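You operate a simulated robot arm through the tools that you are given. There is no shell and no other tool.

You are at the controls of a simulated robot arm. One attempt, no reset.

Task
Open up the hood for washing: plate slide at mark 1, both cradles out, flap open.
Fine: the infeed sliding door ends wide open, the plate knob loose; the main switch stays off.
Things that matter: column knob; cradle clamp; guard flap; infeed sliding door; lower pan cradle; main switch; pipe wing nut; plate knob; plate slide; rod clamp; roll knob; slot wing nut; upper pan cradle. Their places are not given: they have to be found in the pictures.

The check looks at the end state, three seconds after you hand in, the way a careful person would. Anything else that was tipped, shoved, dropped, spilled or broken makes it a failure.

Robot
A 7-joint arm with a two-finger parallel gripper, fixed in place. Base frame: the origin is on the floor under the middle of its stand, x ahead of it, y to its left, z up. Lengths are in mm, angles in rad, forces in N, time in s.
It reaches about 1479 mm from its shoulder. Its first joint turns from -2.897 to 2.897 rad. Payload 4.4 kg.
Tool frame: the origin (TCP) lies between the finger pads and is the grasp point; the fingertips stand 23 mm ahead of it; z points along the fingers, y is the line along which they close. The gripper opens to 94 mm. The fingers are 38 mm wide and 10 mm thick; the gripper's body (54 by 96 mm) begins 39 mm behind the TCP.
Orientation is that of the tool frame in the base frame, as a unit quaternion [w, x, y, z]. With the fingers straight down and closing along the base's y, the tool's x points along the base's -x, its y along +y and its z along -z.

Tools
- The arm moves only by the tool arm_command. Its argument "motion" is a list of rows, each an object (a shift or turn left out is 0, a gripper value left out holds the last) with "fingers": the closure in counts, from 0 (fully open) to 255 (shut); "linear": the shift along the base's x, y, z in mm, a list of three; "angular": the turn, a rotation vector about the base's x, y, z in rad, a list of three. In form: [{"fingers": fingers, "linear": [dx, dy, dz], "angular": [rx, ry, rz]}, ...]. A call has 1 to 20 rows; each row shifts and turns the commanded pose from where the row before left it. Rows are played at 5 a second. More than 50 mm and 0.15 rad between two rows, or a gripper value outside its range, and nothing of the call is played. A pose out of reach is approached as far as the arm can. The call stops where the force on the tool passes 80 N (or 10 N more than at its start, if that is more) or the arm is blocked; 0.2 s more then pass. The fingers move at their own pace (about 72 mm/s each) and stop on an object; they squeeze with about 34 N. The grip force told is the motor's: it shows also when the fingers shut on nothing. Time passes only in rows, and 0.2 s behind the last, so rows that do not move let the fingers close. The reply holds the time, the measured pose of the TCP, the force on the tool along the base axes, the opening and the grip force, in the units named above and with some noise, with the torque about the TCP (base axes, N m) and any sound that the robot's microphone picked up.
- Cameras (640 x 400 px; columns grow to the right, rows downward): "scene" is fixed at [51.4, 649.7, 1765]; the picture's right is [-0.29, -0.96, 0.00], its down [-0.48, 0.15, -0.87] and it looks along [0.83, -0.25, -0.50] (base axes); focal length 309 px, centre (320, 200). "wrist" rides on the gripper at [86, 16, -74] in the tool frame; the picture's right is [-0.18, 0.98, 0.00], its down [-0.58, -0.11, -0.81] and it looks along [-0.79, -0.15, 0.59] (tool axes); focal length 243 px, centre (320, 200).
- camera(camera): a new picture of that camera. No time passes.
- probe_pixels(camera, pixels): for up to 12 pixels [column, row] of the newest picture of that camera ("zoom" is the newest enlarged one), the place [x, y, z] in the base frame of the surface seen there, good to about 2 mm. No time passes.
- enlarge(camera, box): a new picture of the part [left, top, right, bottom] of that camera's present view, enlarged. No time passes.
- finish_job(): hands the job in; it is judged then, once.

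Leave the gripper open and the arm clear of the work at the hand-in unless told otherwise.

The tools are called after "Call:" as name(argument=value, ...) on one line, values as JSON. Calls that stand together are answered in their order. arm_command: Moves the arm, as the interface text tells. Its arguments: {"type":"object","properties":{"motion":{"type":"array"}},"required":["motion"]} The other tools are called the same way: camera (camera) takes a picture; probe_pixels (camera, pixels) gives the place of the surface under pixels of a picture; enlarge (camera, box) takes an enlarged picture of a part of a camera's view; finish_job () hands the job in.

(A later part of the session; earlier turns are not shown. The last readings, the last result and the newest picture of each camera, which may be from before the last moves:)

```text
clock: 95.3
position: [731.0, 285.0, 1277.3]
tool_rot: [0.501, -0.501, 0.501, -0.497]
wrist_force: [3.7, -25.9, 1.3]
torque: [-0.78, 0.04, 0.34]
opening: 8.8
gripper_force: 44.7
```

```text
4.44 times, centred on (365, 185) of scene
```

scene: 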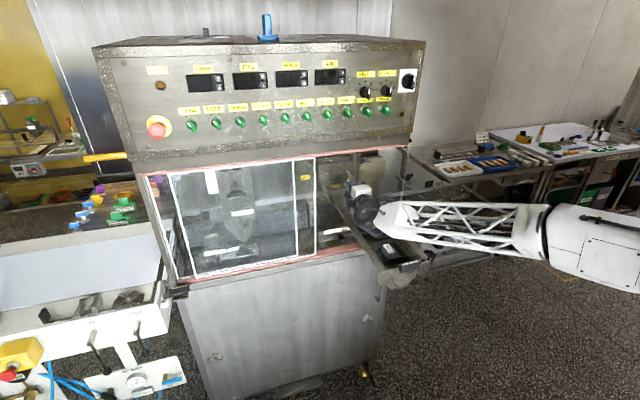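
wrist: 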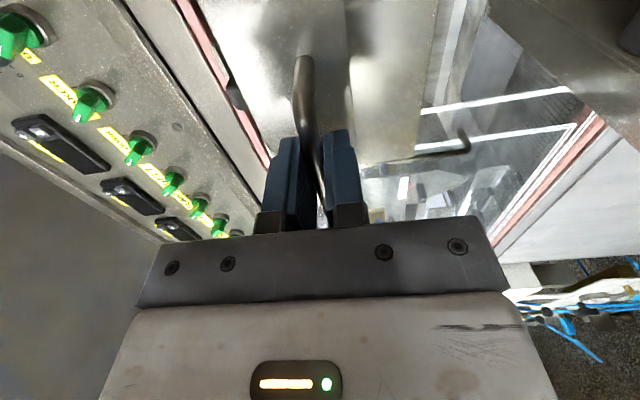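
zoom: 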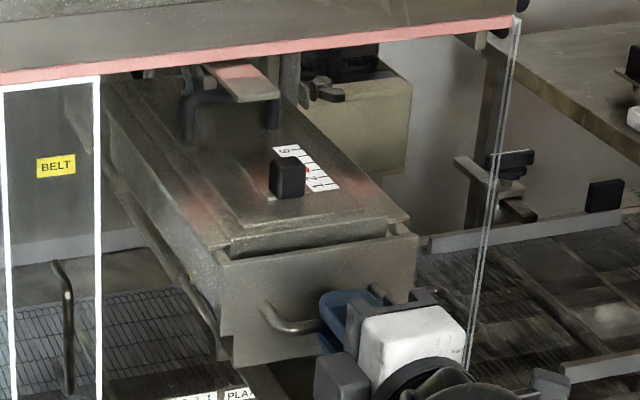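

The plate has moved along with the cradle. Zoom in and probe to understand what it is.

Call:
enlarge(camera="scene", box=[335, 148, 375, 175])

Call:
probe_pixels(camera="zoom", pixels=[[250, 110], [290, 180], [390, 165], [220, 100], [140, 200], [110, 170], [420, 230], [200, 160], [330, 95], [300, 150], [240, 150], [300, 193]])

```text
14.81 times, centred on (355, 162) of scene
```

zoom: 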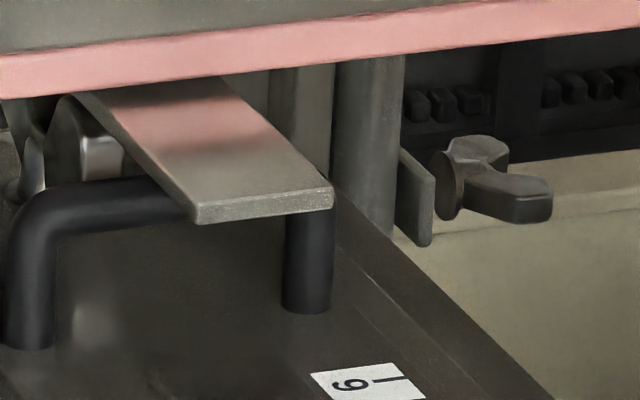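

```text
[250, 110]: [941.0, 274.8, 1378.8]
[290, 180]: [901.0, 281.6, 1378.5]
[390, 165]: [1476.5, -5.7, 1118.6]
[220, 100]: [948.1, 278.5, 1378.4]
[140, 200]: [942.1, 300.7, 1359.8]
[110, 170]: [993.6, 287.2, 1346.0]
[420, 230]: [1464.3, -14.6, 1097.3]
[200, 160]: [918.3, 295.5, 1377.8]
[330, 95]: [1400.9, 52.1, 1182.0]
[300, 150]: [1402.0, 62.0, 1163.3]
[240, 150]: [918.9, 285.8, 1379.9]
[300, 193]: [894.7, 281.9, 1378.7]
```

A bar at z≈1373–1379 belongs to the upper cradle's lid assembly (with a wing-nut-like part behind at zoom (85,140)). I must check whether that passes under the beam (bottom z≈1383).

Call:
probe_pixels(camera="zoom", pixels=[[70, 110], [80, 130], [100, 155], [60, 140], [30, 120], [25, 170], [110, 100], [20, 90], [200, 90], [150, 82], [60, 98], [120, 140]])

Call:
enlarge(camera="scene", box=[325, 150, 355, 170])

```text
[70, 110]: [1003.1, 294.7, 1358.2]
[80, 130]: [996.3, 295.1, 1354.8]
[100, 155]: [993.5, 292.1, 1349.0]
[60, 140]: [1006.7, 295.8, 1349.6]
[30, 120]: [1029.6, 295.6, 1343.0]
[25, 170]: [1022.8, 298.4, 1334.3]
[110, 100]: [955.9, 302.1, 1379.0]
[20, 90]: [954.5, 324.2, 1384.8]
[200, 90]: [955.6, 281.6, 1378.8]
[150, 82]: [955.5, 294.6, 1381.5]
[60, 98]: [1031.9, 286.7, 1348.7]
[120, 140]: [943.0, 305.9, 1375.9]
```

```text
16.00 times, centred on (340, 160) of scene
```

zoom: 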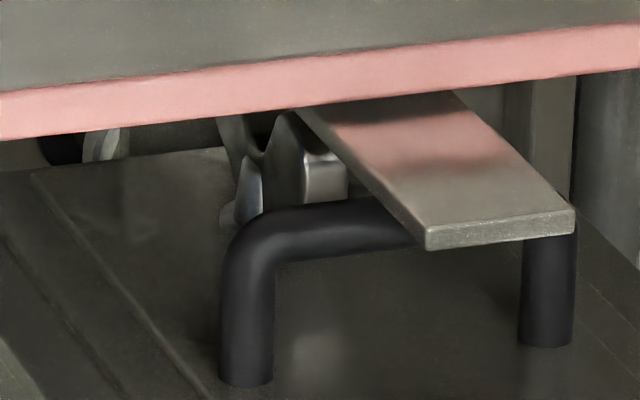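

The lid carries a wing nut (z≤1358) and a bar (top 1379), all slightly below the beam (≥1382), moving with the cradle without extra force. Continue slowly.

Call:
arm_command(motion=[{"linear": [-8, -1, 0]}, {"linear": [-8, 0, 0]}, {"linear": [-8, 0, 0]}, {"linear": [-8, 0, 0]}, {"linear": [-8, 0, 0]}])

Call:
enlarge(camera="scene", box=[310, 140, 420, 230])

```text
clock: 96.5
position: [691.1, 285.0, 1277.3]
tool_rot: [-0.501, 0.501, -0.501, 0.497]
wrist_force: [3.8, -31.7, -15.0]
torque: [-0.55, 0.12, -0.34]
opening: 8.7
gripper_force: 45.2
```

```text
4.44 times, centred on (365, 185) of scene
```

zoom: 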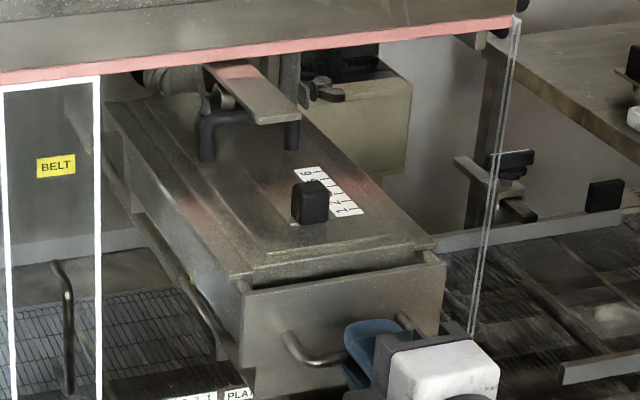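

Call:
enlarge(camera="scene", box=[325, 148, 375, 180])

Call:
probe_pixels(camera="zoom", pixels=[[130, 95], [180, 95], [210, 110], [230, 130], [240, 85], [340, 160], [200, 150], [100, 80], [190, 75], [300, 80]])

```text
12.50 times, centred on (350, 164) of scene
```

zoom: 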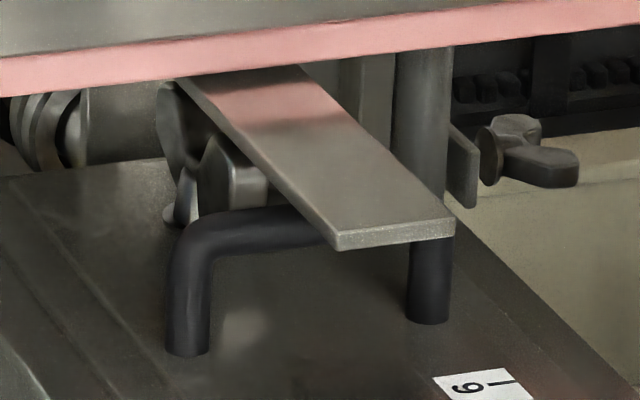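

```text
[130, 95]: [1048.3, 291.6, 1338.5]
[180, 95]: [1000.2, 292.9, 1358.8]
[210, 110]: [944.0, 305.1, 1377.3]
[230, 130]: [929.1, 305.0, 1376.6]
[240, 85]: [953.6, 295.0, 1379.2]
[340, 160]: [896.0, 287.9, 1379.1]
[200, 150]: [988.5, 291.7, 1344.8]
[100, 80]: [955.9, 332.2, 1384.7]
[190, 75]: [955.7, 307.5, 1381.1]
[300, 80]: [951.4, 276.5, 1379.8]
```

The wing nut stayed at about x≈1000 while the cradle moved, whereas the bar moved along. I'll pull another 16 mm and re-check both.

Call:
arm_command(motion=[{"linear": [-8, -1, 0]}, {"linear": [-8, 0, 0]}])

Call:
enlarge(camera="scene", box=[325, 148, 375, 180])

Call:
probe_pixels(camera="zoom", pixels=[[130, 105], [180, 105], [200, 150], [240, 170], [240, 100], [360, 190], [170, 210], [100, 90], [30, 130], [70, 130]])

```text
clock: 97.1
position: [675.3, 286.2, 1277.5]
tool_rot: [-0.502, 0.503, -0.499, 0.496]
wrist_force: [3.3, 8.0, -19.0]
torque: [-0.5, 0.11, -0.17]
opening: 8.4
gripper_force: 44.5
```

```text
12.50 times, centred on (350, 164) of scene
```

zoom: 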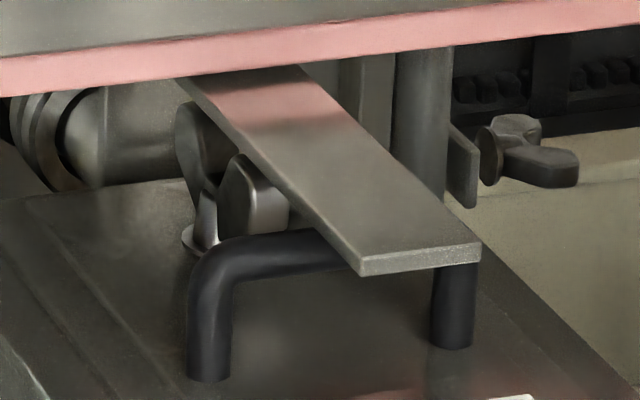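

```text
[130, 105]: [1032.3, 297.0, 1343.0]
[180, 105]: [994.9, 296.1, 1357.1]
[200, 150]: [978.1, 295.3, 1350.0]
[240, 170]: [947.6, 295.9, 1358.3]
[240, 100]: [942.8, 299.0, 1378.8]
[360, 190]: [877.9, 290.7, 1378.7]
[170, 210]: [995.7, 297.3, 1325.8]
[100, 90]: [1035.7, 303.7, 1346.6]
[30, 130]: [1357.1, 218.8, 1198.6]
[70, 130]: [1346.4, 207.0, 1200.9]
```

The wing nut and bar both travel with the cradle's lid – all passes under the beam. Continue pulling to the stop (~x 587).

Call:
arm_command(motion=[{"linear": [-8, 0, 0]}, {"linear": [-8, 0, 0]}, {"linear": [-8, 0, 0]}, {"linear": [-8, 0, 0]}, {"linear": [-8, 0, 0]}])

Call:
enlarge(camera="scene", box=[300, 140, 440, 250])

```text
clock: 98.3
position: [634.5, 284.8, 1278.0]
tool_rot: [0.501, -0.501, 0.5, -0.497]
wrist_force: [4.0, 31.1, -16.3]
torque: [-0.58, 0.12, 0.44]
opening: 8.9
gripper_force: 45.3
```

```text
3.64 times, centred on (370, 195) of scene
```

zoom: 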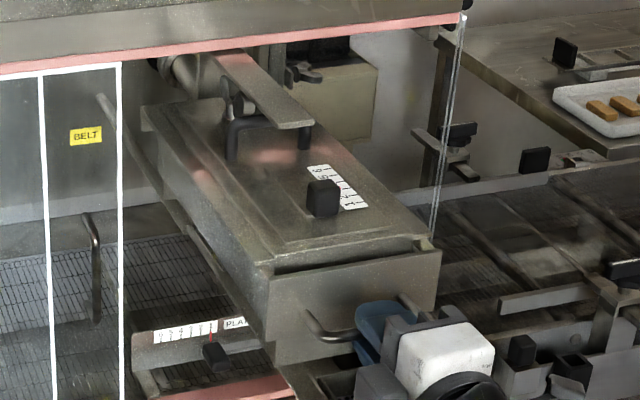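

Continue another ~40 mm with care.

Call:
arm_command(motion=[{"linear": [-7, 1, 0]}, {"linear": [-7, 0, 0]}, {"linear": [-7, 0, 0]}, {"linear": [-7, 0, 0]}, {"linear": [-5, 0, 0]}])

Call:
enlarge(camera="scene", box=[300, 140, 440, 250])

```text
clock: 99.5
position: [602.2, 285.4, 1277.5]
tool_rot: [0.502, -0.501, 0.5, -0.497]
wrist_force: [3.6, -31.5, -26.0]
torque: [-1.0, 0.2, -0.35]
opening: 8.7
gripper_force: 44.5
```

```text
3.64 times, centred on (370, 195) of scene
```

zoom: 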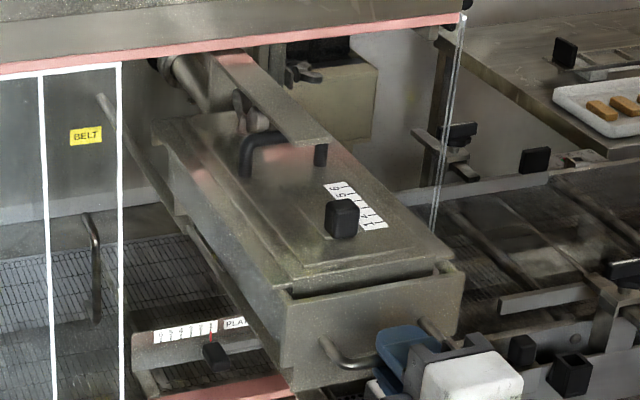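

384 mm. A few more 4 mm steps until the stop is felt.

Call:
arm_command(motion=[{"linear": [-4, 0, 0]}, {"linear": [-4, 0, 0]}, {"linear": [-4, 0, 0]}])

Call:
arm_command(motion=[{"linear": [-2, 0, 0]}, {"linear": [-2, 0, 0]}])

```text
clock: 100.3
position: [589.5, 286.3, 1276.2]
tool_rot: [0.502, -0.502, 0.5, -0.496]
wrist_force: [3.3, -16.8, -29.6]
torque: [-0.59, 0.22, -0.15]
opening: 8.7
gripper_force: 45.1
```

```text
clock: 100.9
position: [587.5, 285.7, 1278.6]
tool_rot: [0.502, -0.501, 0.499, -0.497]
wrist_force: [21.8, -19.3, -24.0]
torque: [-0.66, 0.18, -0.03]
opening: 8.7
gripper_force: 44.7
```

Stop reached (pull force rises to 22 N, travel ≈399 mm). Release and retreat, then look.

Call:
arm_command(motion=[{"linear": [1, 0, 0]}, {"fingers": 160}, {}, {}, {"linear": [-20, 0, 0]}, {"linear": [-30, 0, 0]}, {}])

Call:
camera(camera="scene")

Call:
enlarge(camera="scene", box=[300, 140, 460, 290])

```text
clock: 102.5
position: [533.8, 286.2, 1277.8]
tool_rot: [0.502, -0.501, 0.5, -0.497]
wrist_force: [0.7, 0.7, 0.1]
torque: [-0.04, 0.01, 0.0]
opening: 34.9
gripper_force: 0.1
```

```text
taken
```

scene: 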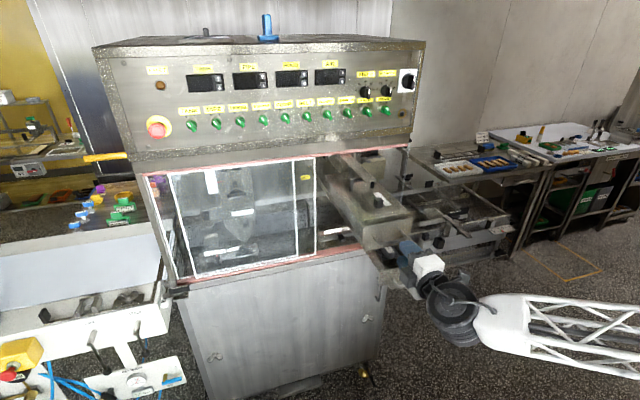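

```text
2.67 times, centred on (380, 215) of scene
```

zoom: 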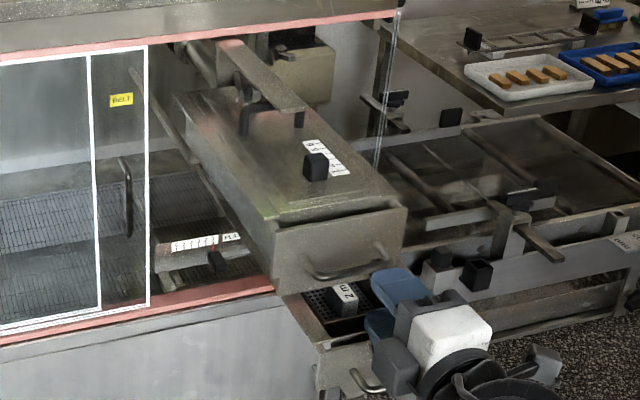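

Both cradles are out. Now the guard flap: I move to the right side (y≈−30), rolling back so the camera is on top, and look for its hinge.

Call:
arm_command(motion=[{"linear": [0, -40, 0], "angular": [-0.15, 0, 0]}, {"linear": [0, -40, 0], "angular": [-0.15, 0, 0]}, {"linear": [0, -40, 0], "angular": [-0.15, 0, 0]}, {"linear": [0, -40, 0], "angular": [-0.15, 0, 0]}, {"linear": [0, -40, 0], "angular": [-0.15, 0, 0]}, {"linear": [0, -40, 0], "angular": [-0.15, 0, 0]}, {"linear": [0, -40, 0], "angular": [-0.15, 0, 0]}, {"linear": [0, -30, 0], "angular": [-0.15, 0, 0]}, {"angular": [-0.15, 0, 0]}, {"angular": [-0.15, 0, 0]}, {"angular": [-0.07, 0, 0]}])

Call:
camera(camera="wrist")

```text
clock: 104.9
position: [602.1, 2.1, 1283.9]
tool_rot: [0.0, 0.71, -0.003, 0.704]
wrist_force: [-0.7, -0.2, 1.0]
torque: [-0.01, 0.0, 0.01]
opening: 35.0
gripper_force: 0.0
out of reach, approached as far as the arm can: row 8, 9
```

```text
taken
```

wrist: 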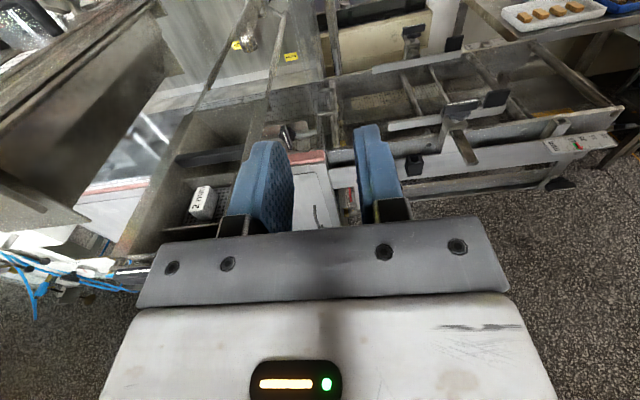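

Now at [602,2,1284]. Enlarge the flap zone.

Call:
enlarge(camera="wrist", box=[240, 0, 440, 170])

Call:
enlarge(camera="scene", box=[375, 120, 445, 230])

```text
2.35 times, centred on (340, 85) of wrist
```

zoom: 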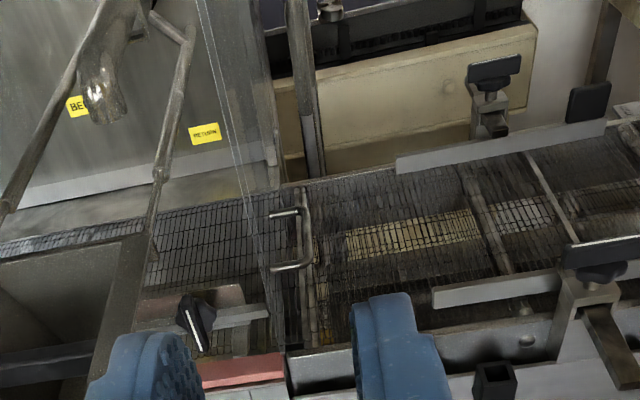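

```text
3.64 times, centred on (410, 175) of scene
```

zoom: 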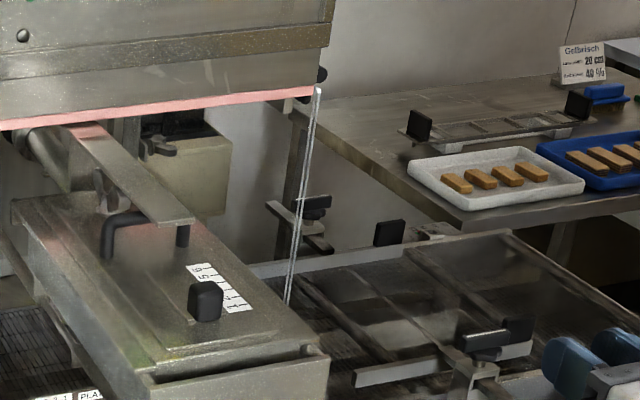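

There's a black hinge piece at the top end of the flap (zoom 320,75). Probe it and the flap's edges.

Call:
probe_pixels(camera="zoom", pixels=[[321, 75], [318, 92], [316, 100], [310, 140], [300, 200], [290, 280], [287, 303], [313, 92], [325, 70]])

Call:
enlarge(camera="scene", box=[395, 130, 425, 160])

```text
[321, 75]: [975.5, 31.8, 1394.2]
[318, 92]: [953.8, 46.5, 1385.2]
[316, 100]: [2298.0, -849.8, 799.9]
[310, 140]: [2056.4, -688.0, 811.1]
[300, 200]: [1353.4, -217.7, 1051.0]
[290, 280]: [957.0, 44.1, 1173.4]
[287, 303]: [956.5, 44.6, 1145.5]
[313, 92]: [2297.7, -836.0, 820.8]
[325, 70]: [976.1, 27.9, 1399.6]
```

```text
13.33 times, centred on (410, 145) of scene
```

zoom: 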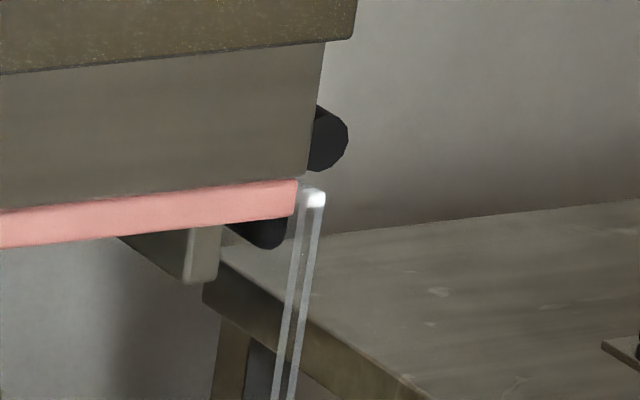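

The flap hinges along x at the top (≈y 38, z 1392); the handle radius is ≈334 mm. I'll use a tool roll of −π/2 (fingers above/below the bar) and swing with it. Roll now, with 35 mm opening, then descend in front of the handle at x≈860, y≈8.

Call:
arm_command(motion=[{"linear": [20, 0, 0], "angular": [0.15, 0, 0]}, {"linear": [20, 0, 0], "angular": [0.15, 0, 0]}, {"linear": [20, 0, 0], "angular": [0.15, 0, 0]}, {"linear": [20, 0, 0], "angular": [0.15, 0, 0]}, {"linear": [20, 0, 0], "angular": [0.15, 0, 0]}, {"linear": [20, 0, 0], "angular": [0.15, 0, 0]}, {"linear": [20, 0, 0], "angular": [0.15, 0, 0]}, {"linear": [20, 0, 0], "angular": [0.15, 0, 0]}, {"linear": [20, 0, 0], "angular": [0.15, 0, 0]}, {"linear": [20, 1, 0], "angular": [0.15, 0, 0]}, {"angular": [0.07, 0, 0]}])

```text
clock: 107.3
position: [740.7, 21.5, 1288.7]
tool_rot: [0.499, -0.499, 0.503, -0.498]
wrist_force: [0.1, 0.3, -0.4]
torque: [-0.02, 0.02, 0.0]
opening: 35.0
gripper_force: 0.0
out of reach, approached as far as the arm can: row 1, 2, 3, 6, 8, 10
```

Pose fine (some drift). Now move to [860,8,1061] in steps.

Call:
arm_command(motion=[{"linear": [30, -4, -20]}, {"linear": [30, -4, -35]}, {"linear": [25, -3, -40]}, {"linear": [20, -2, -40]}, {"linear": [10, -1, -45]}, {"linear": [4, 0, -47]}, {}])

Call:
camera(camera="wrist")

Call:
camera(camera="scene")

```text
clock: 108.9
position: [856.7, 78.1, 1080.0]
tool_rot: [0.496, -0.498, 0.507, -0.5]
wrist_force: [-0.5, 0.6, 0.7]
torque: [-0.02, -0.07, 0.01]
opening: 35.1
gripper_force: 0.2
out of reach, approached as far as the arm can: row 1, 2, 3, 4, 5, 6
```

```text
taken
```

wrist: 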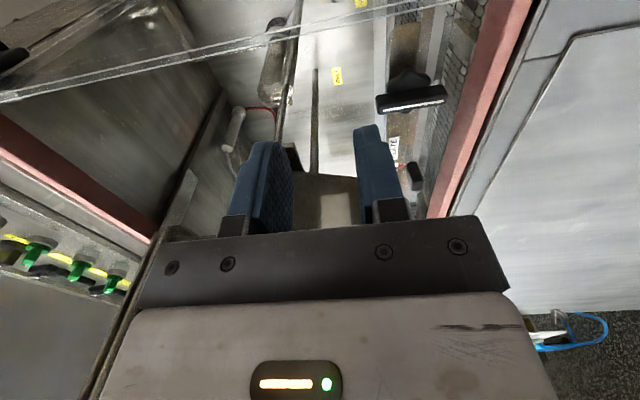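

```text
taken
```

scene: 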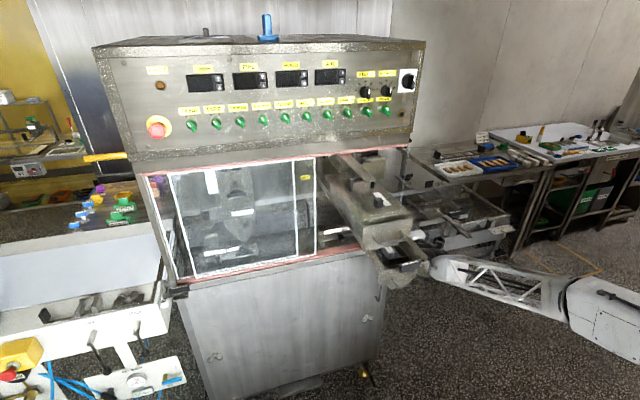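

The arm drifted in y (to 78) because with a horizontal tool it can't point left of its radial direction. I now sit close to the lower cradle, so I'll check clearance before moving.

Call:
enlarge(camera="scene", box=[350, 190, 500, 310])

Call:
enlarge(camera="wrist", box=[160, 0, 480, 200])

```text
3.33 times, centred on (425, 250) of scene
```

zoom: 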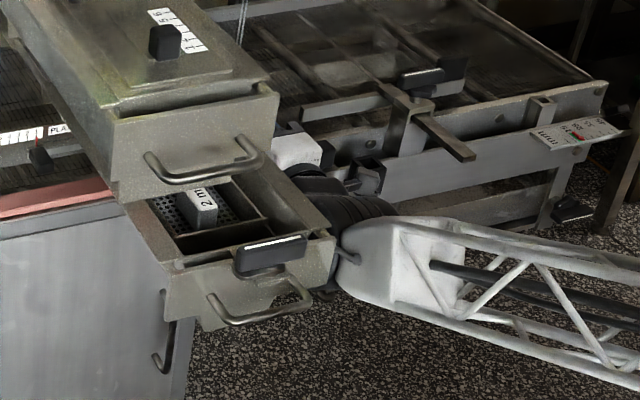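

```text
2.00 times, centred on (320, 100) of wrist
```

zoom: 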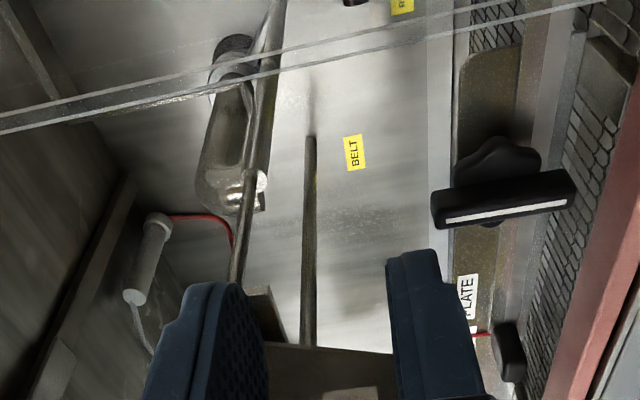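

There's a small gap between hand and lower cradle. I'll raise straight up to z≈1240 (the upper cradle's right side is at y≈228, clear), watching forces.

Call:
arm_command(motion=[{"linear": [0, -1, 15]}, {"linear": [0, -1, 20]}, {"linear": [0, -1, 25]}, {"linear": [0, 0, 30]}, {"linear": [0, 0, 35]}, {"linear": [0, 0, 35]}])

Call:
camera(camera="scene")

```text
clock: 110.3
position: [854.7, 76.0, 1237.6]
tool_rot: [0.502, -0.502, 0.5, -0.497]
wrist_force: [0.2, 0.4, -0.1]
torque: [0.02, -0.02, -0.04]
opening: 35.0
gripper_force: 0.1
```

```text
taken
```

scene: 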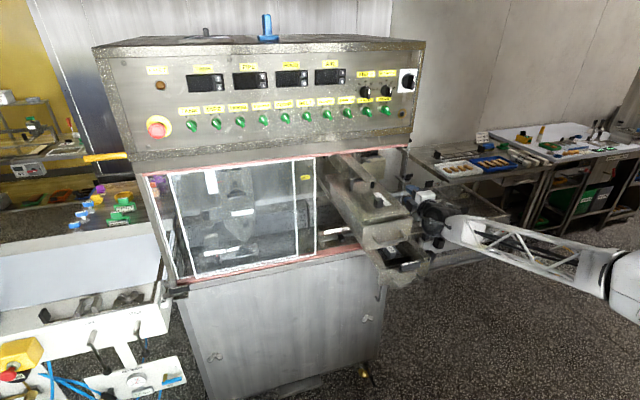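

Good, clear. Plan: with closed fingers go inside the opening beside the flap (y≈76, z≈1240, tips x≈1008) and push the flap outward and up from inside, letting it swing about its top hinge. Advance first.

Call:
arm_command(motion=[{"fingers": 255, "linear": [20, 0, 2], "angular": [0, 0, -0.05]}, {"linear": [35, 0, 0], "angular": [0, 0, -0.05]}, {"linear": [35, 0, 0]}, {"linear": [30, 0, 0]}, {"linear": [10, 0, 0]}, {}])

Call:
camera(camera="wrist")

Call:
enlarge(camera="scene", box=[360, 130, 470, 260])

```text
clock: 111.7
position: [984.9, 75.8, 1241.4]
tool_rot: [0.476, -0.476, 0.525, -0.521]
wrist_force: [-0.4, -1.1, 0.2]
torque: [0.0, 0.01, -0.01]
opening: 0.0
gripper_force: 34.0
```

```text
taken
```

wrist: 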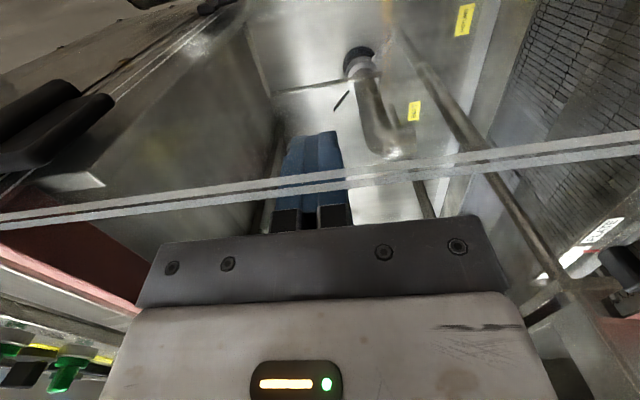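

```text
3.08 times, centred on (415, 195) of scene
```

zoom: 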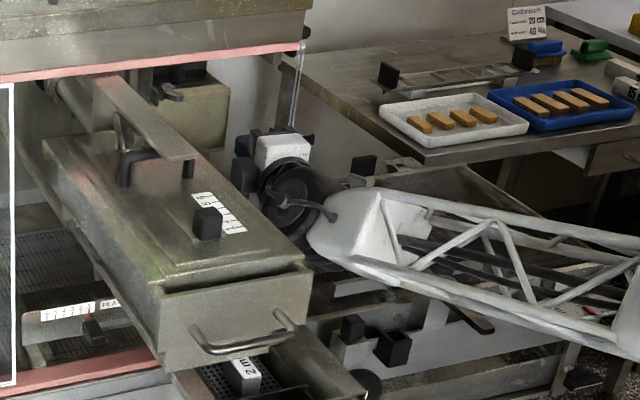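

Fingers are inside, next to the flap. Push outward: first −y 48 mm, then check.

Call:
arm_command(motion=[{"linear": [0, -8, 0]}, {"linear": [0, -8, 0]}, {"linear": [0, -8, 0]}, {"linear": [0, -8, 0]}, {"linear": [0, -8, 0], "angular": [0, 0, -0.02]}, {"linear": [0, -8, 0], "angular": [0, 0, -0.02]}])

Call:
camera(camera="wrist")

Call:
enlarge(camera="scene", box=[360, 130, 470, 260])

```text
clock: 113.1
position: [985.4, 29.8, 1242.1]
tool_rot: [0.466, -0.465, 0.534, -0.531]
wrist_force: [9.2, 21.6, 3.6]
torque: [-0.35, 0.09, 0.24]
opening: 0.2
gripper_force: 34.0
```

```text
taken
```

wrist: 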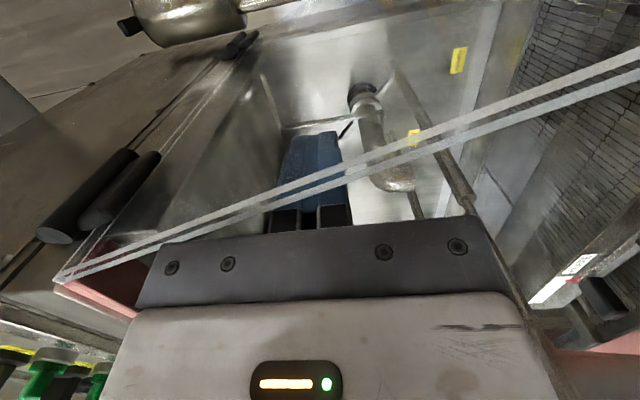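

```text
3.08 times, centred on (415, 195) of scene
```

zoom: 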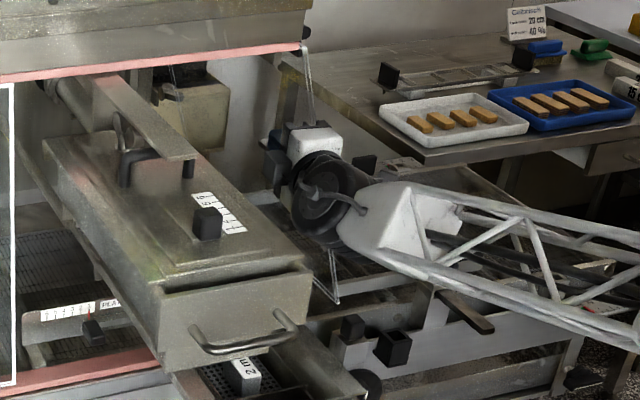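

The flap swings out (front edge tilting right in the scene), force ~22 N. Continue along the arc to ~45°.

Call:
arm_command(motion=[{"linear": [0, -9, 1], "angular": [0, 0, -0.01]}, {"linear": [0, -9, 2], "angular": [0, 0, -0.01]}, {"linear": [0, -9, 3], "angular": [0, 0, -0.01]}, {"linear": [0, -9, 3], "angular": [0, 0, -0.01]}, {"linear": [0, -9, 4], "angular": [0, 0, -0.01]}, {"linear": [0, -9, 5], "angular": [0, 0, -0.01]}, {"linear": [0, -9, 5], "angular": [0, 0, -0.01]}, {"linear": [0, -9, 5], "angular": [0, 0, -0.01]}])

Call:
camera(camera="wrist")

Call:
enlarge(camera="scene", box=[360, 120, 500, 270])

```text
clock: 114.9
position: [986.0, -42.5, 1269.2]
tool_rot: [0.445, -0.444, 0.552, -0.548]
wrist_force: [0.9, 25.7, -9.9]
torque: [-0.12, -0.02, -0.03]
opening: 0.0
gripper_force: 34.0
```

```text
taken
```

wrist: 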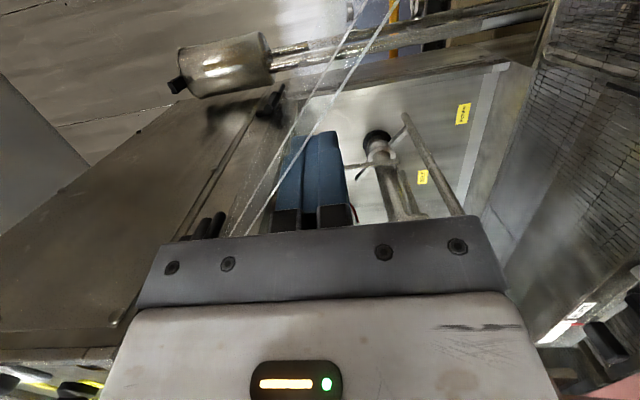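

```text
2.67 times, centred on (430, 195) of scene
```

zoom: 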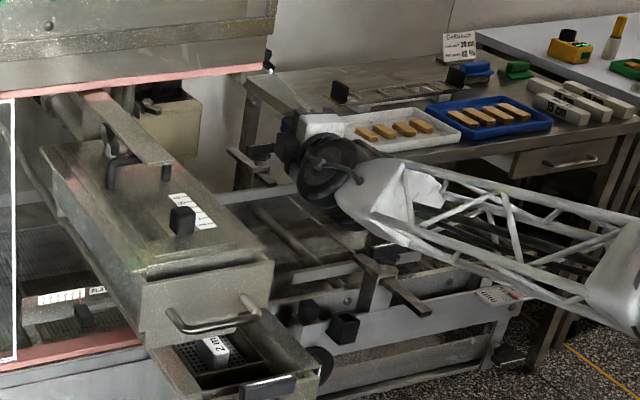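

Flap ≈45°. I see a metal canister on a pipe near (220,65) in the wrist view; probe it to see whether the flap could hit it.

Call:
probe_pixels(camera="wrist", pixels=[[225, 65], [178, 85], [290, 55], [400, 40], [270, 100], [340, 75], [265, 185], [300, 125], [215, 225], [480, 20]])

Call:
enlarge(camera="wrist", box=[150, 0, 450, 180])

```text
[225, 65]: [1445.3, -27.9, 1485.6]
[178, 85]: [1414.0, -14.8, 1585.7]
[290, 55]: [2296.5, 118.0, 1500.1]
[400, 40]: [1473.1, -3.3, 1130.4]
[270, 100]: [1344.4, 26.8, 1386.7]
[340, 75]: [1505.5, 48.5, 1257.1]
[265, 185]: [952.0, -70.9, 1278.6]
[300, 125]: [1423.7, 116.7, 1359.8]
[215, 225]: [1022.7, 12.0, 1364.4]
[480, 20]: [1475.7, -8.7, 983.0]
```

```text
2.13 times, centred on (300, 90) of wrist
```

zoom: 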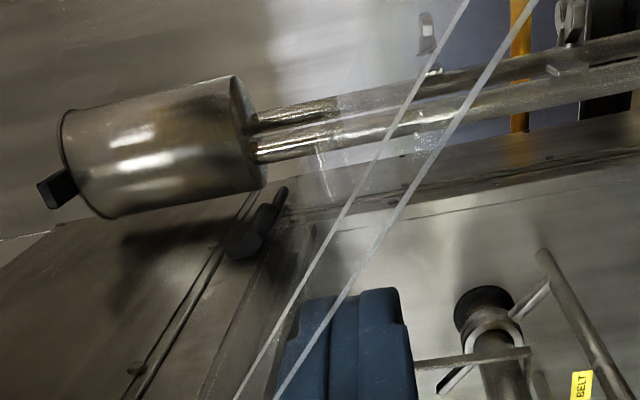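

Call:
probe_pixels(camera="zoom", pixels=[[150, 100], [170, 200], [240, 90], [255, 180], [105, 212], [245, 140], [70, 120], [200, 195], [55, 190], [290, 140], [265, 200], [240, 245]])

```text
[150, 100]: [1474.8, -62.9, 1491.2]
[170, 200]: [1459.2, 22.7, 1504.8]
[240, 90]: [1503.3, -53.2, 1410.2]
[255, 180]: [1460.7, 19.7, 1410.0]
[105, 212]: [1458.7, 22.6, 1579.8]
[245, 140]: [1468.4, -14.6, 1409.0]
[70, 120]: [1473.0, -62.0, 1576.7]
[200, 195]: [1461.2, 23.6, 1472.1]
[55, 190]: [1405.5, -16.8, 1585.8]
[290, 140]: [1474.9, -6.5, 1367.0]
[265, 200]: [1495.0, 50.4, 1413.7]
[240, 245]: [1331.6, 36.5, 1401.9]
```

The canister (x≥1445) is beyond the flap's far edge (1413), so no collision up to well over 90°. Continue the arc to ~75°.

Call:
arm_command(motion=[{"linear": [0, -8, 6], "angular": [0, 0, -0.01]}, {"linear": [0, -8, 7], "angular": [0, 0, -0.01]}, {"linear": [0, -8, 8], "angular": [0, 0, -0.01]}, {"linear": [0, -7, 8], "angular": [0, 0, -0.01]}, {"linear": [0, -6, 9], "angular": [0, 0, -0.01]}, {"linear": [0, -6, 10], "angular": [0, 0, -0.01]}, {"linear": [0, -5, 10], "angular": [0, 0, -0.01]}])

Call:
enlarge(camera="scene", box=[360, 110, 500, 260])

Call:
camera(camera="wrist")

```text
clock: 115.8
position: [984.0, -67.5, 1290.5]
tool_rot: [0.436, -0.436, 0.559, -0.555]
wrist_force: [-29.7, 10.4, -2.9]
torque: [-0.59, -1.5, 0.56]
opening: 0.1
gripper_force: 34.3
stopped in row 4: the force on the tool passed its limit at 85 N (the readings are from after the stop); the commanded pose is now the measured one
```

```text
2.67 times, centred on (430, 185) of scene
```

zoom: 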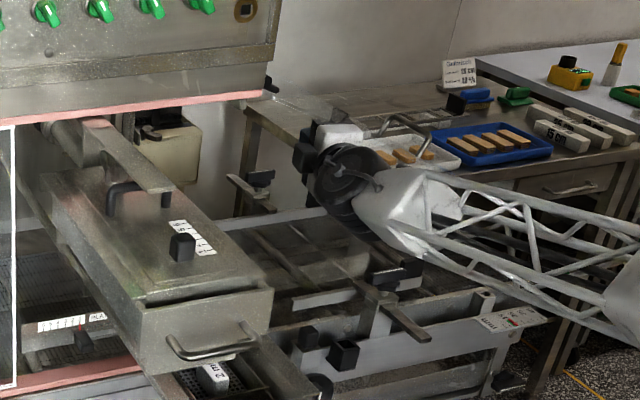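

```text
taken
```

wrist: 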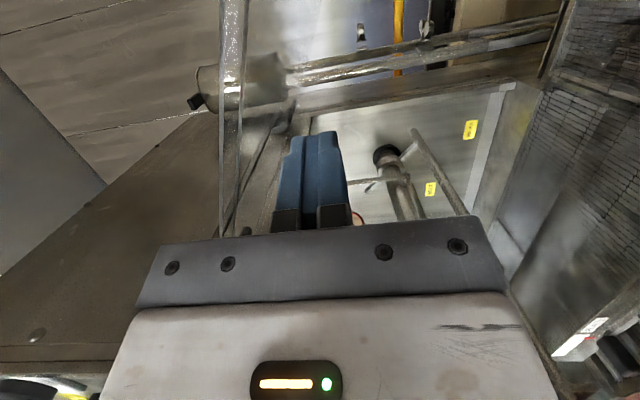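

Stopped at 85 N. Probe the flap's edge to compute its angle.

Call:
probe_pixels(camera="wrist", pixels=[[222, 20], [245, 20], [222, 80], [240, 85], [222, 150], [238, 150], [222, 200], [232, 200], [225, 230]])

Call:
enlarge(camera="wrist", box=[150, 0, 400, 240])

Call:
enlarge(camera="scene", box=[400, 120, 470, 200])

```text
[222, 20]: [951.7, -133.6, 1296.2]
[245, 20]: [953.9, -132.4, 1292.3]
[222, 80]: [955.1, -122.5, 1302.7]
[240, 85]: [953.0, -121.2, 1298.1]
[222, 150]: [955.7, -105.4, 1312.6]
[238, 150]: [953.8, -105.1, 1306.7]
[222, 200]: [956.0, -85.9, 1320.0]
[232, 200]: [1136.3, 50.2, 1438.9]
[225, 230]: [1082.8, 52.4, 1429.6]
```

```text
1.67 times, centred on (275, 120) of wrist
```

zoom: 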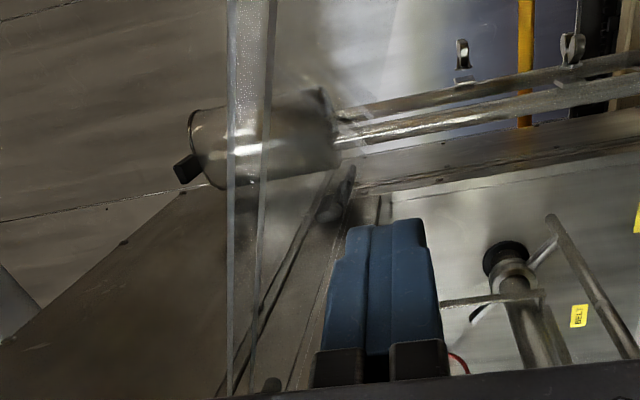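

```text
5.00 times, centred on (435, 160) of scene
```

zoom: 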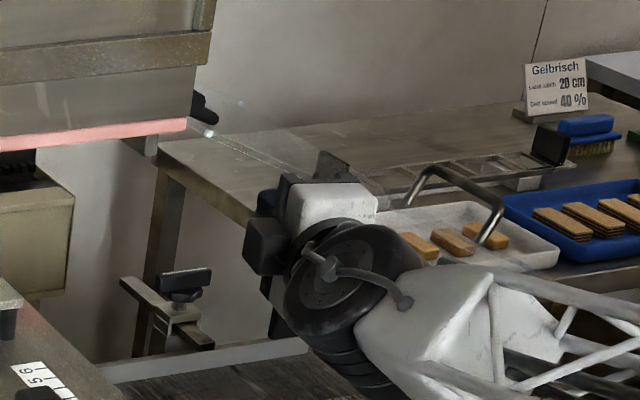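

The flap is at ≈62° and its front edge (x≈953) rides on the hand's upper corner rather than on the fingers. I'll back off 12 mm in x so only the fingers carry it, then continue.

Call:
arm_command(motion=[{"linear": [-6, 0, 2]}, {"linear": [-6, 0, 3]}, {}])

Call:
camera(camera="wrist")

Call:
probe_pixels(camera="wrist", pixels=[[222, 20], [222, 80], [222, 150], [222, 200], [235, 50], [250, 120]])

```text
clock: 116.6
position: [972.2, -67.7, 1294.4]
tool_rot: [0.435, -0.436, 0.56, -0.555]
wrist_force: [0.1, -0.4, 0.4]
torque: [-0.03, 0.0, 0.01]
opening: 0.2
gripper_force: 33.8
```

```text
taken
```

wrist: 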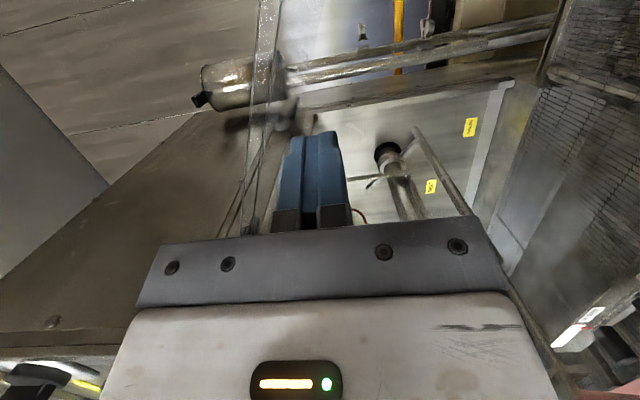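

```text
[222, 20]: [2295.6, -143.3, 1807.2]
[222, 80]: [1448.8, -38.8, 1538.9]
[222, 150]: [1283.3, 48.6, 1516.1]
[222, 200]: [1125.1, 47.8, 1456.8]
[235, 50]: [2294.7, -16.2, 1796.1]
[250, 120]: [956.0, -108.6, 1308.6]
```

No load now and the flap stays at ≈61.5° – its hinge holds by friction. Continue the arc with the fingers: to 75° then 95°.

Call:
arm_command(motion=[{"linear": [0, -8, 8], "angular": [0, 0, -0.01]}, {"linear": [0, -6, 8], "angular": [0, 0, -0.01]}, {"linear": [0, -5, 9], "angular": [0, 0, -0.01]}, {"linear": [0, -4, 9]}, {"linear": [0, -4, 9]}, {"linear": [0, -3, 9]}])

Call:
camera(camera="wrist")

Call:
enlarge(camera="scene", box=[400, 110, 480, 200])

```text
clock: 118.0
position: [973.6, -98.8, 1345.7]
tool_rot: [0.427, -0.427, 0.566, -0.561]
wrist_force: [6.0, 15.5, -25.9]
torque: [0.31, 0.01, 0.09]
opening: 0.0
gripper_force: 34.1
```

```text
taken
```

wrist: 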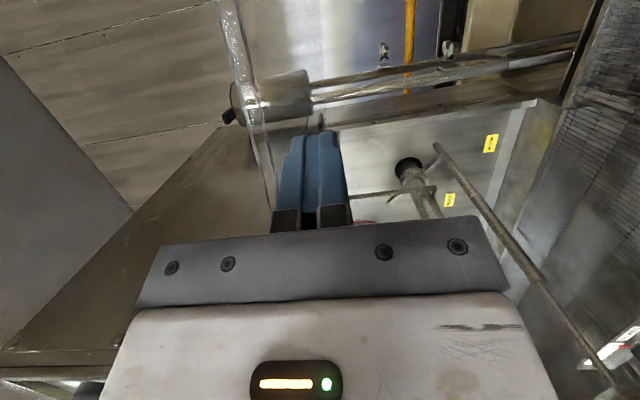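

```text
4.44 times, centred on (440, 155) of scene
```

zoom: 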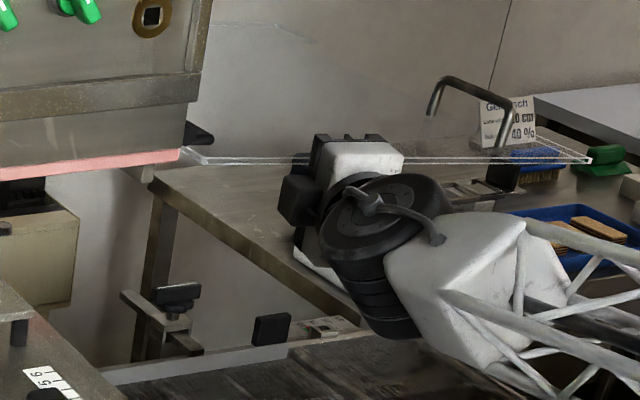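

Flap now roughly 78°, pushing with ~30 N. Continue up to ~95–100°.

Call:
arm_command(motion=[{"linear": [0, -2, 8]}, {"linear": [0, -2, 8]}, {"linear": [0, -1, 8]}, {"linear": [0, -1, 8]}, {"linear": [0, 0, 8]}, {"linear": [0, 0, 8]}])

Call:
enlarge(camera="scene", box=[400, 90, 480, 180])

Call:
camera(camera="wrist")

```text
clock: 119.3
position: [974.1, -104.4, 1379.7]
tool_rot: [0.423, -0.43, 0.568, -0.559]
wrist_force: [-1.3, -1.7, -4.7]
torque: [-0.04, -0.11, 0.1]
opening: 0.2
gripper_force: 33.9
stopped in row 6: the force on the tool passed its limit at 91 N (the readings are from after the stop); the commanded pose is now the measured one
```

```text
4.44 times, centred on (440, 135) of scene
```

zoom: 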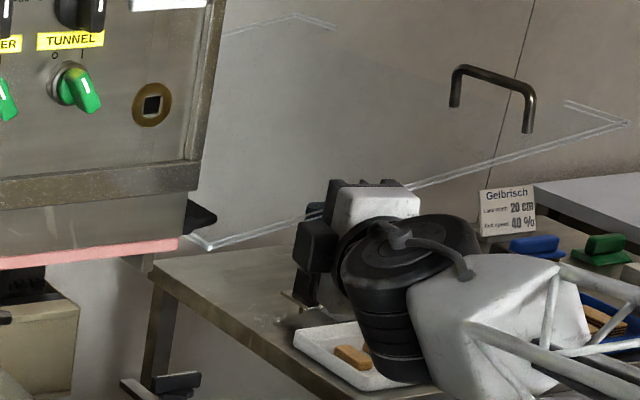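

```text
taken
```

wrist: 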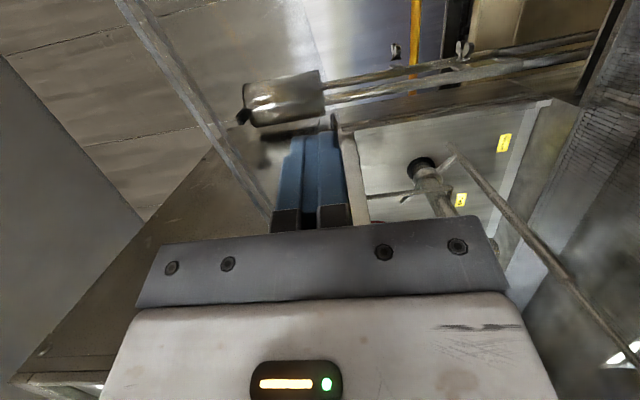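

The flap is past horizontal and the force jumped to 91 N – probably the hinge stop. Probe its edge for the angle.

Call:
enlarge(camera="scene", box=[400, 90, 480, 180])

Call:
probe_pixels(camera="zoom", pixels=[[210, 243], [250, 233], [450, 175], [452, 180], [540, 150], [628, 125], [600, 113], [490, 75], [300, 16]])

Call:
probe_pixels(camera="wrist", pixels=[[180, 80], [210, 125], [240, 175], [260, 205], [150, 30]])

```text
4.44 times, centred on (440, 135) of scene
```

zoom: 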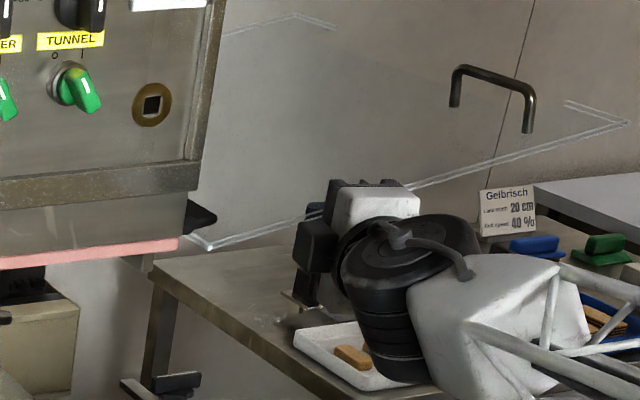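

```text
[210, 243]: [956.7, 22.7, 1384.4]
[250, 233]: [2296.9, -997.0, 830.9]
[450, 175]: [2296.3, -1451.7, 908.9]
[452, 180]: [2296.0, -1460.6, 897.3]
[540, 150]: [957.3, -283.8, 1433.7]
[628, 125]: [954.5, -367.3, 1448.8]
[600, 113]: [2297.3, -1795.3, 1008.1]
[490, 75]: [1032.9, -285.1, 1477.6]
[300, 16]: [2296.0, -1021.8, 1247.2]
```

```text
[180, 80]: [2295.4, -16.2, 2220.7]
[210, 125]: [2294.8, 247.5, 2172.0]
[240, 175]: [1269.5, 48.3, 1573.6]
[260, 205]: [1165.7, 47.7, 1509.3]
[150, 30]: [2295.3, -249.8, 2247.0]
```

Flap angle ≈ 99° (front edge rises 9° above horizontal) and it hit its stop. Test if it holds by itself: lower the fingers 25 mm and look.

Call:
arm_command(motion=[{"linear": [0, 0, -8]}, {"linear": [0, 0, -8]}, {"linear": [0, 0, -9]}, {}, {}, {}])

Call:
enlarge(camera="scene", box=[400, 90, 480, 180])

Call:
probe_pixels(camera="zoom", pixels=[[210, 243], [540, 150], [628, 125], [490, 75]])

```text
clock: 120.7
position: [974.4, -104.0, 1356.1]
tool_rot: [0.424, -0.43, 0.568, -0.559]
wrist_force: [0.6, -0.1, 0.3]
torque: [0.0, -0.01, 0.0]
opening: 0.0
gripper_force: 34.4
```

```text
4.44 times, centred on (440, 135) of scene
```

zoom: 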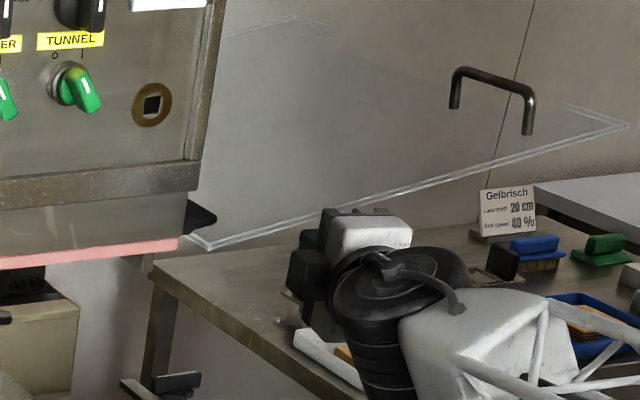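

```text
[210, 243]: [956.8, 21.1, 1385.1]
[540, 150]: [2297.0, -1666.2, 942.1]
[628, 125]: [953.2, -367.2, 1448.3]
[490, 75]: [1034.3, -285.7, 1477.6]
```

The flap holds by itself at 99°. I'll gently check whether there's any more travel: raise again in small steps until contact and feel the force.

Call:
arm_command(motion=[{"linear": [0, 0, 10]}, {"linear": [0, 0, 10]}, {"linear": [0, 0, 5]}, {"linear": [0, 0, 3]}, {"linear": [0, 0, 3]}, {"linear": [0, 0, 3]}])

Call:
enlarge(camera="scene", box=[400, 90, 480, 180])

```text
clock: 122.2
position: [976.5, -104.5, 1379.7]
tool_rot: [0.422, -0.434, 0.569, -0.557]
wrist_force: [-2.3, -0.3, -5.5]
torque: [-0.17, -0.14, 0.03]
opening: 0.0
gripper_force: 34.0
stopped in row 6: the force on the tool passed its limit at 84 N (the readings are from after the stop); the commanded pose is now the measured one
```

```text
4.44 times, centred on (440, 135) of scene
```

zoom: 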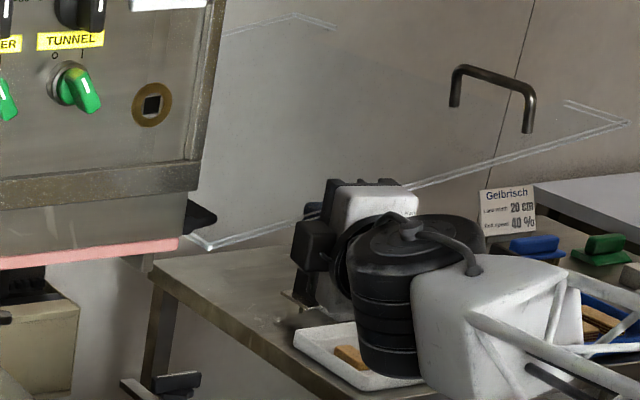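

Same stop at 84 N with no further flap motion – so ~99° is its end stop. Lower the fingers, back straight out (−x), then open.

Call:
arm_command(motion=[{"linear": [0, 0, -10]}, {"linear": [0, 0, -15]}, {"linear": [-30, 0, 0]}, {"linear": [-40, 0, 0]}, {"linear": [-45, 0, 0]}, {"linear": [-45, 0, 0]}, {"linear": [-45, -5, 10]}, {"fingers": 0, "linear": [-20, -5, 20]}, {}, {}])

Call:
camera(camera="scene")

Call:
camera(camera="wrist")

```text
clock: 124.3
position: [750.4, -114.9, 1384.8]
tool_rot: [0.422, -0.433, 0.569, -0.557]
wrist_force: [-0.4, -0.3, 1.0]
torque: [-0.01, 0.02, 0.0]
opening: 94.1
gripper_force: 0.0
```

```text
taken
```

scene: 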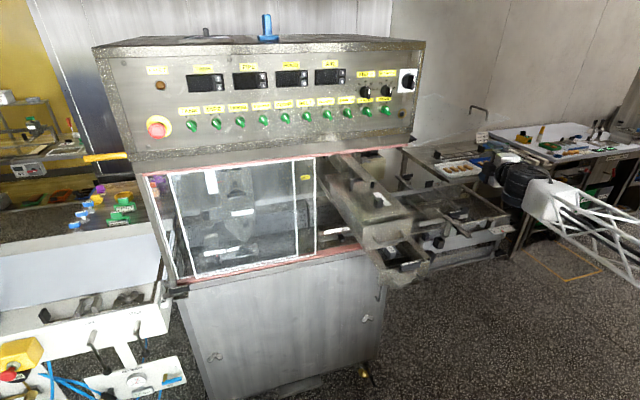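

```text
taken
```

wrist: 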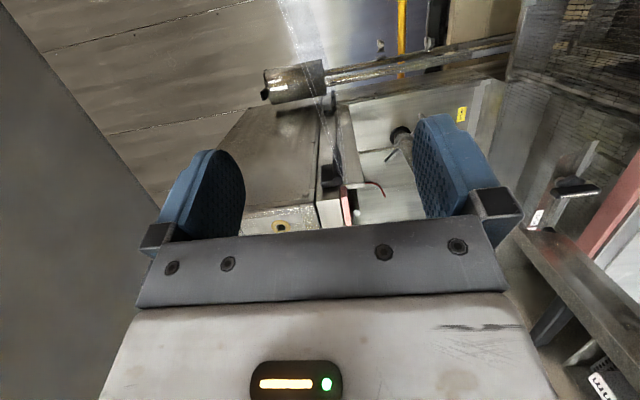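

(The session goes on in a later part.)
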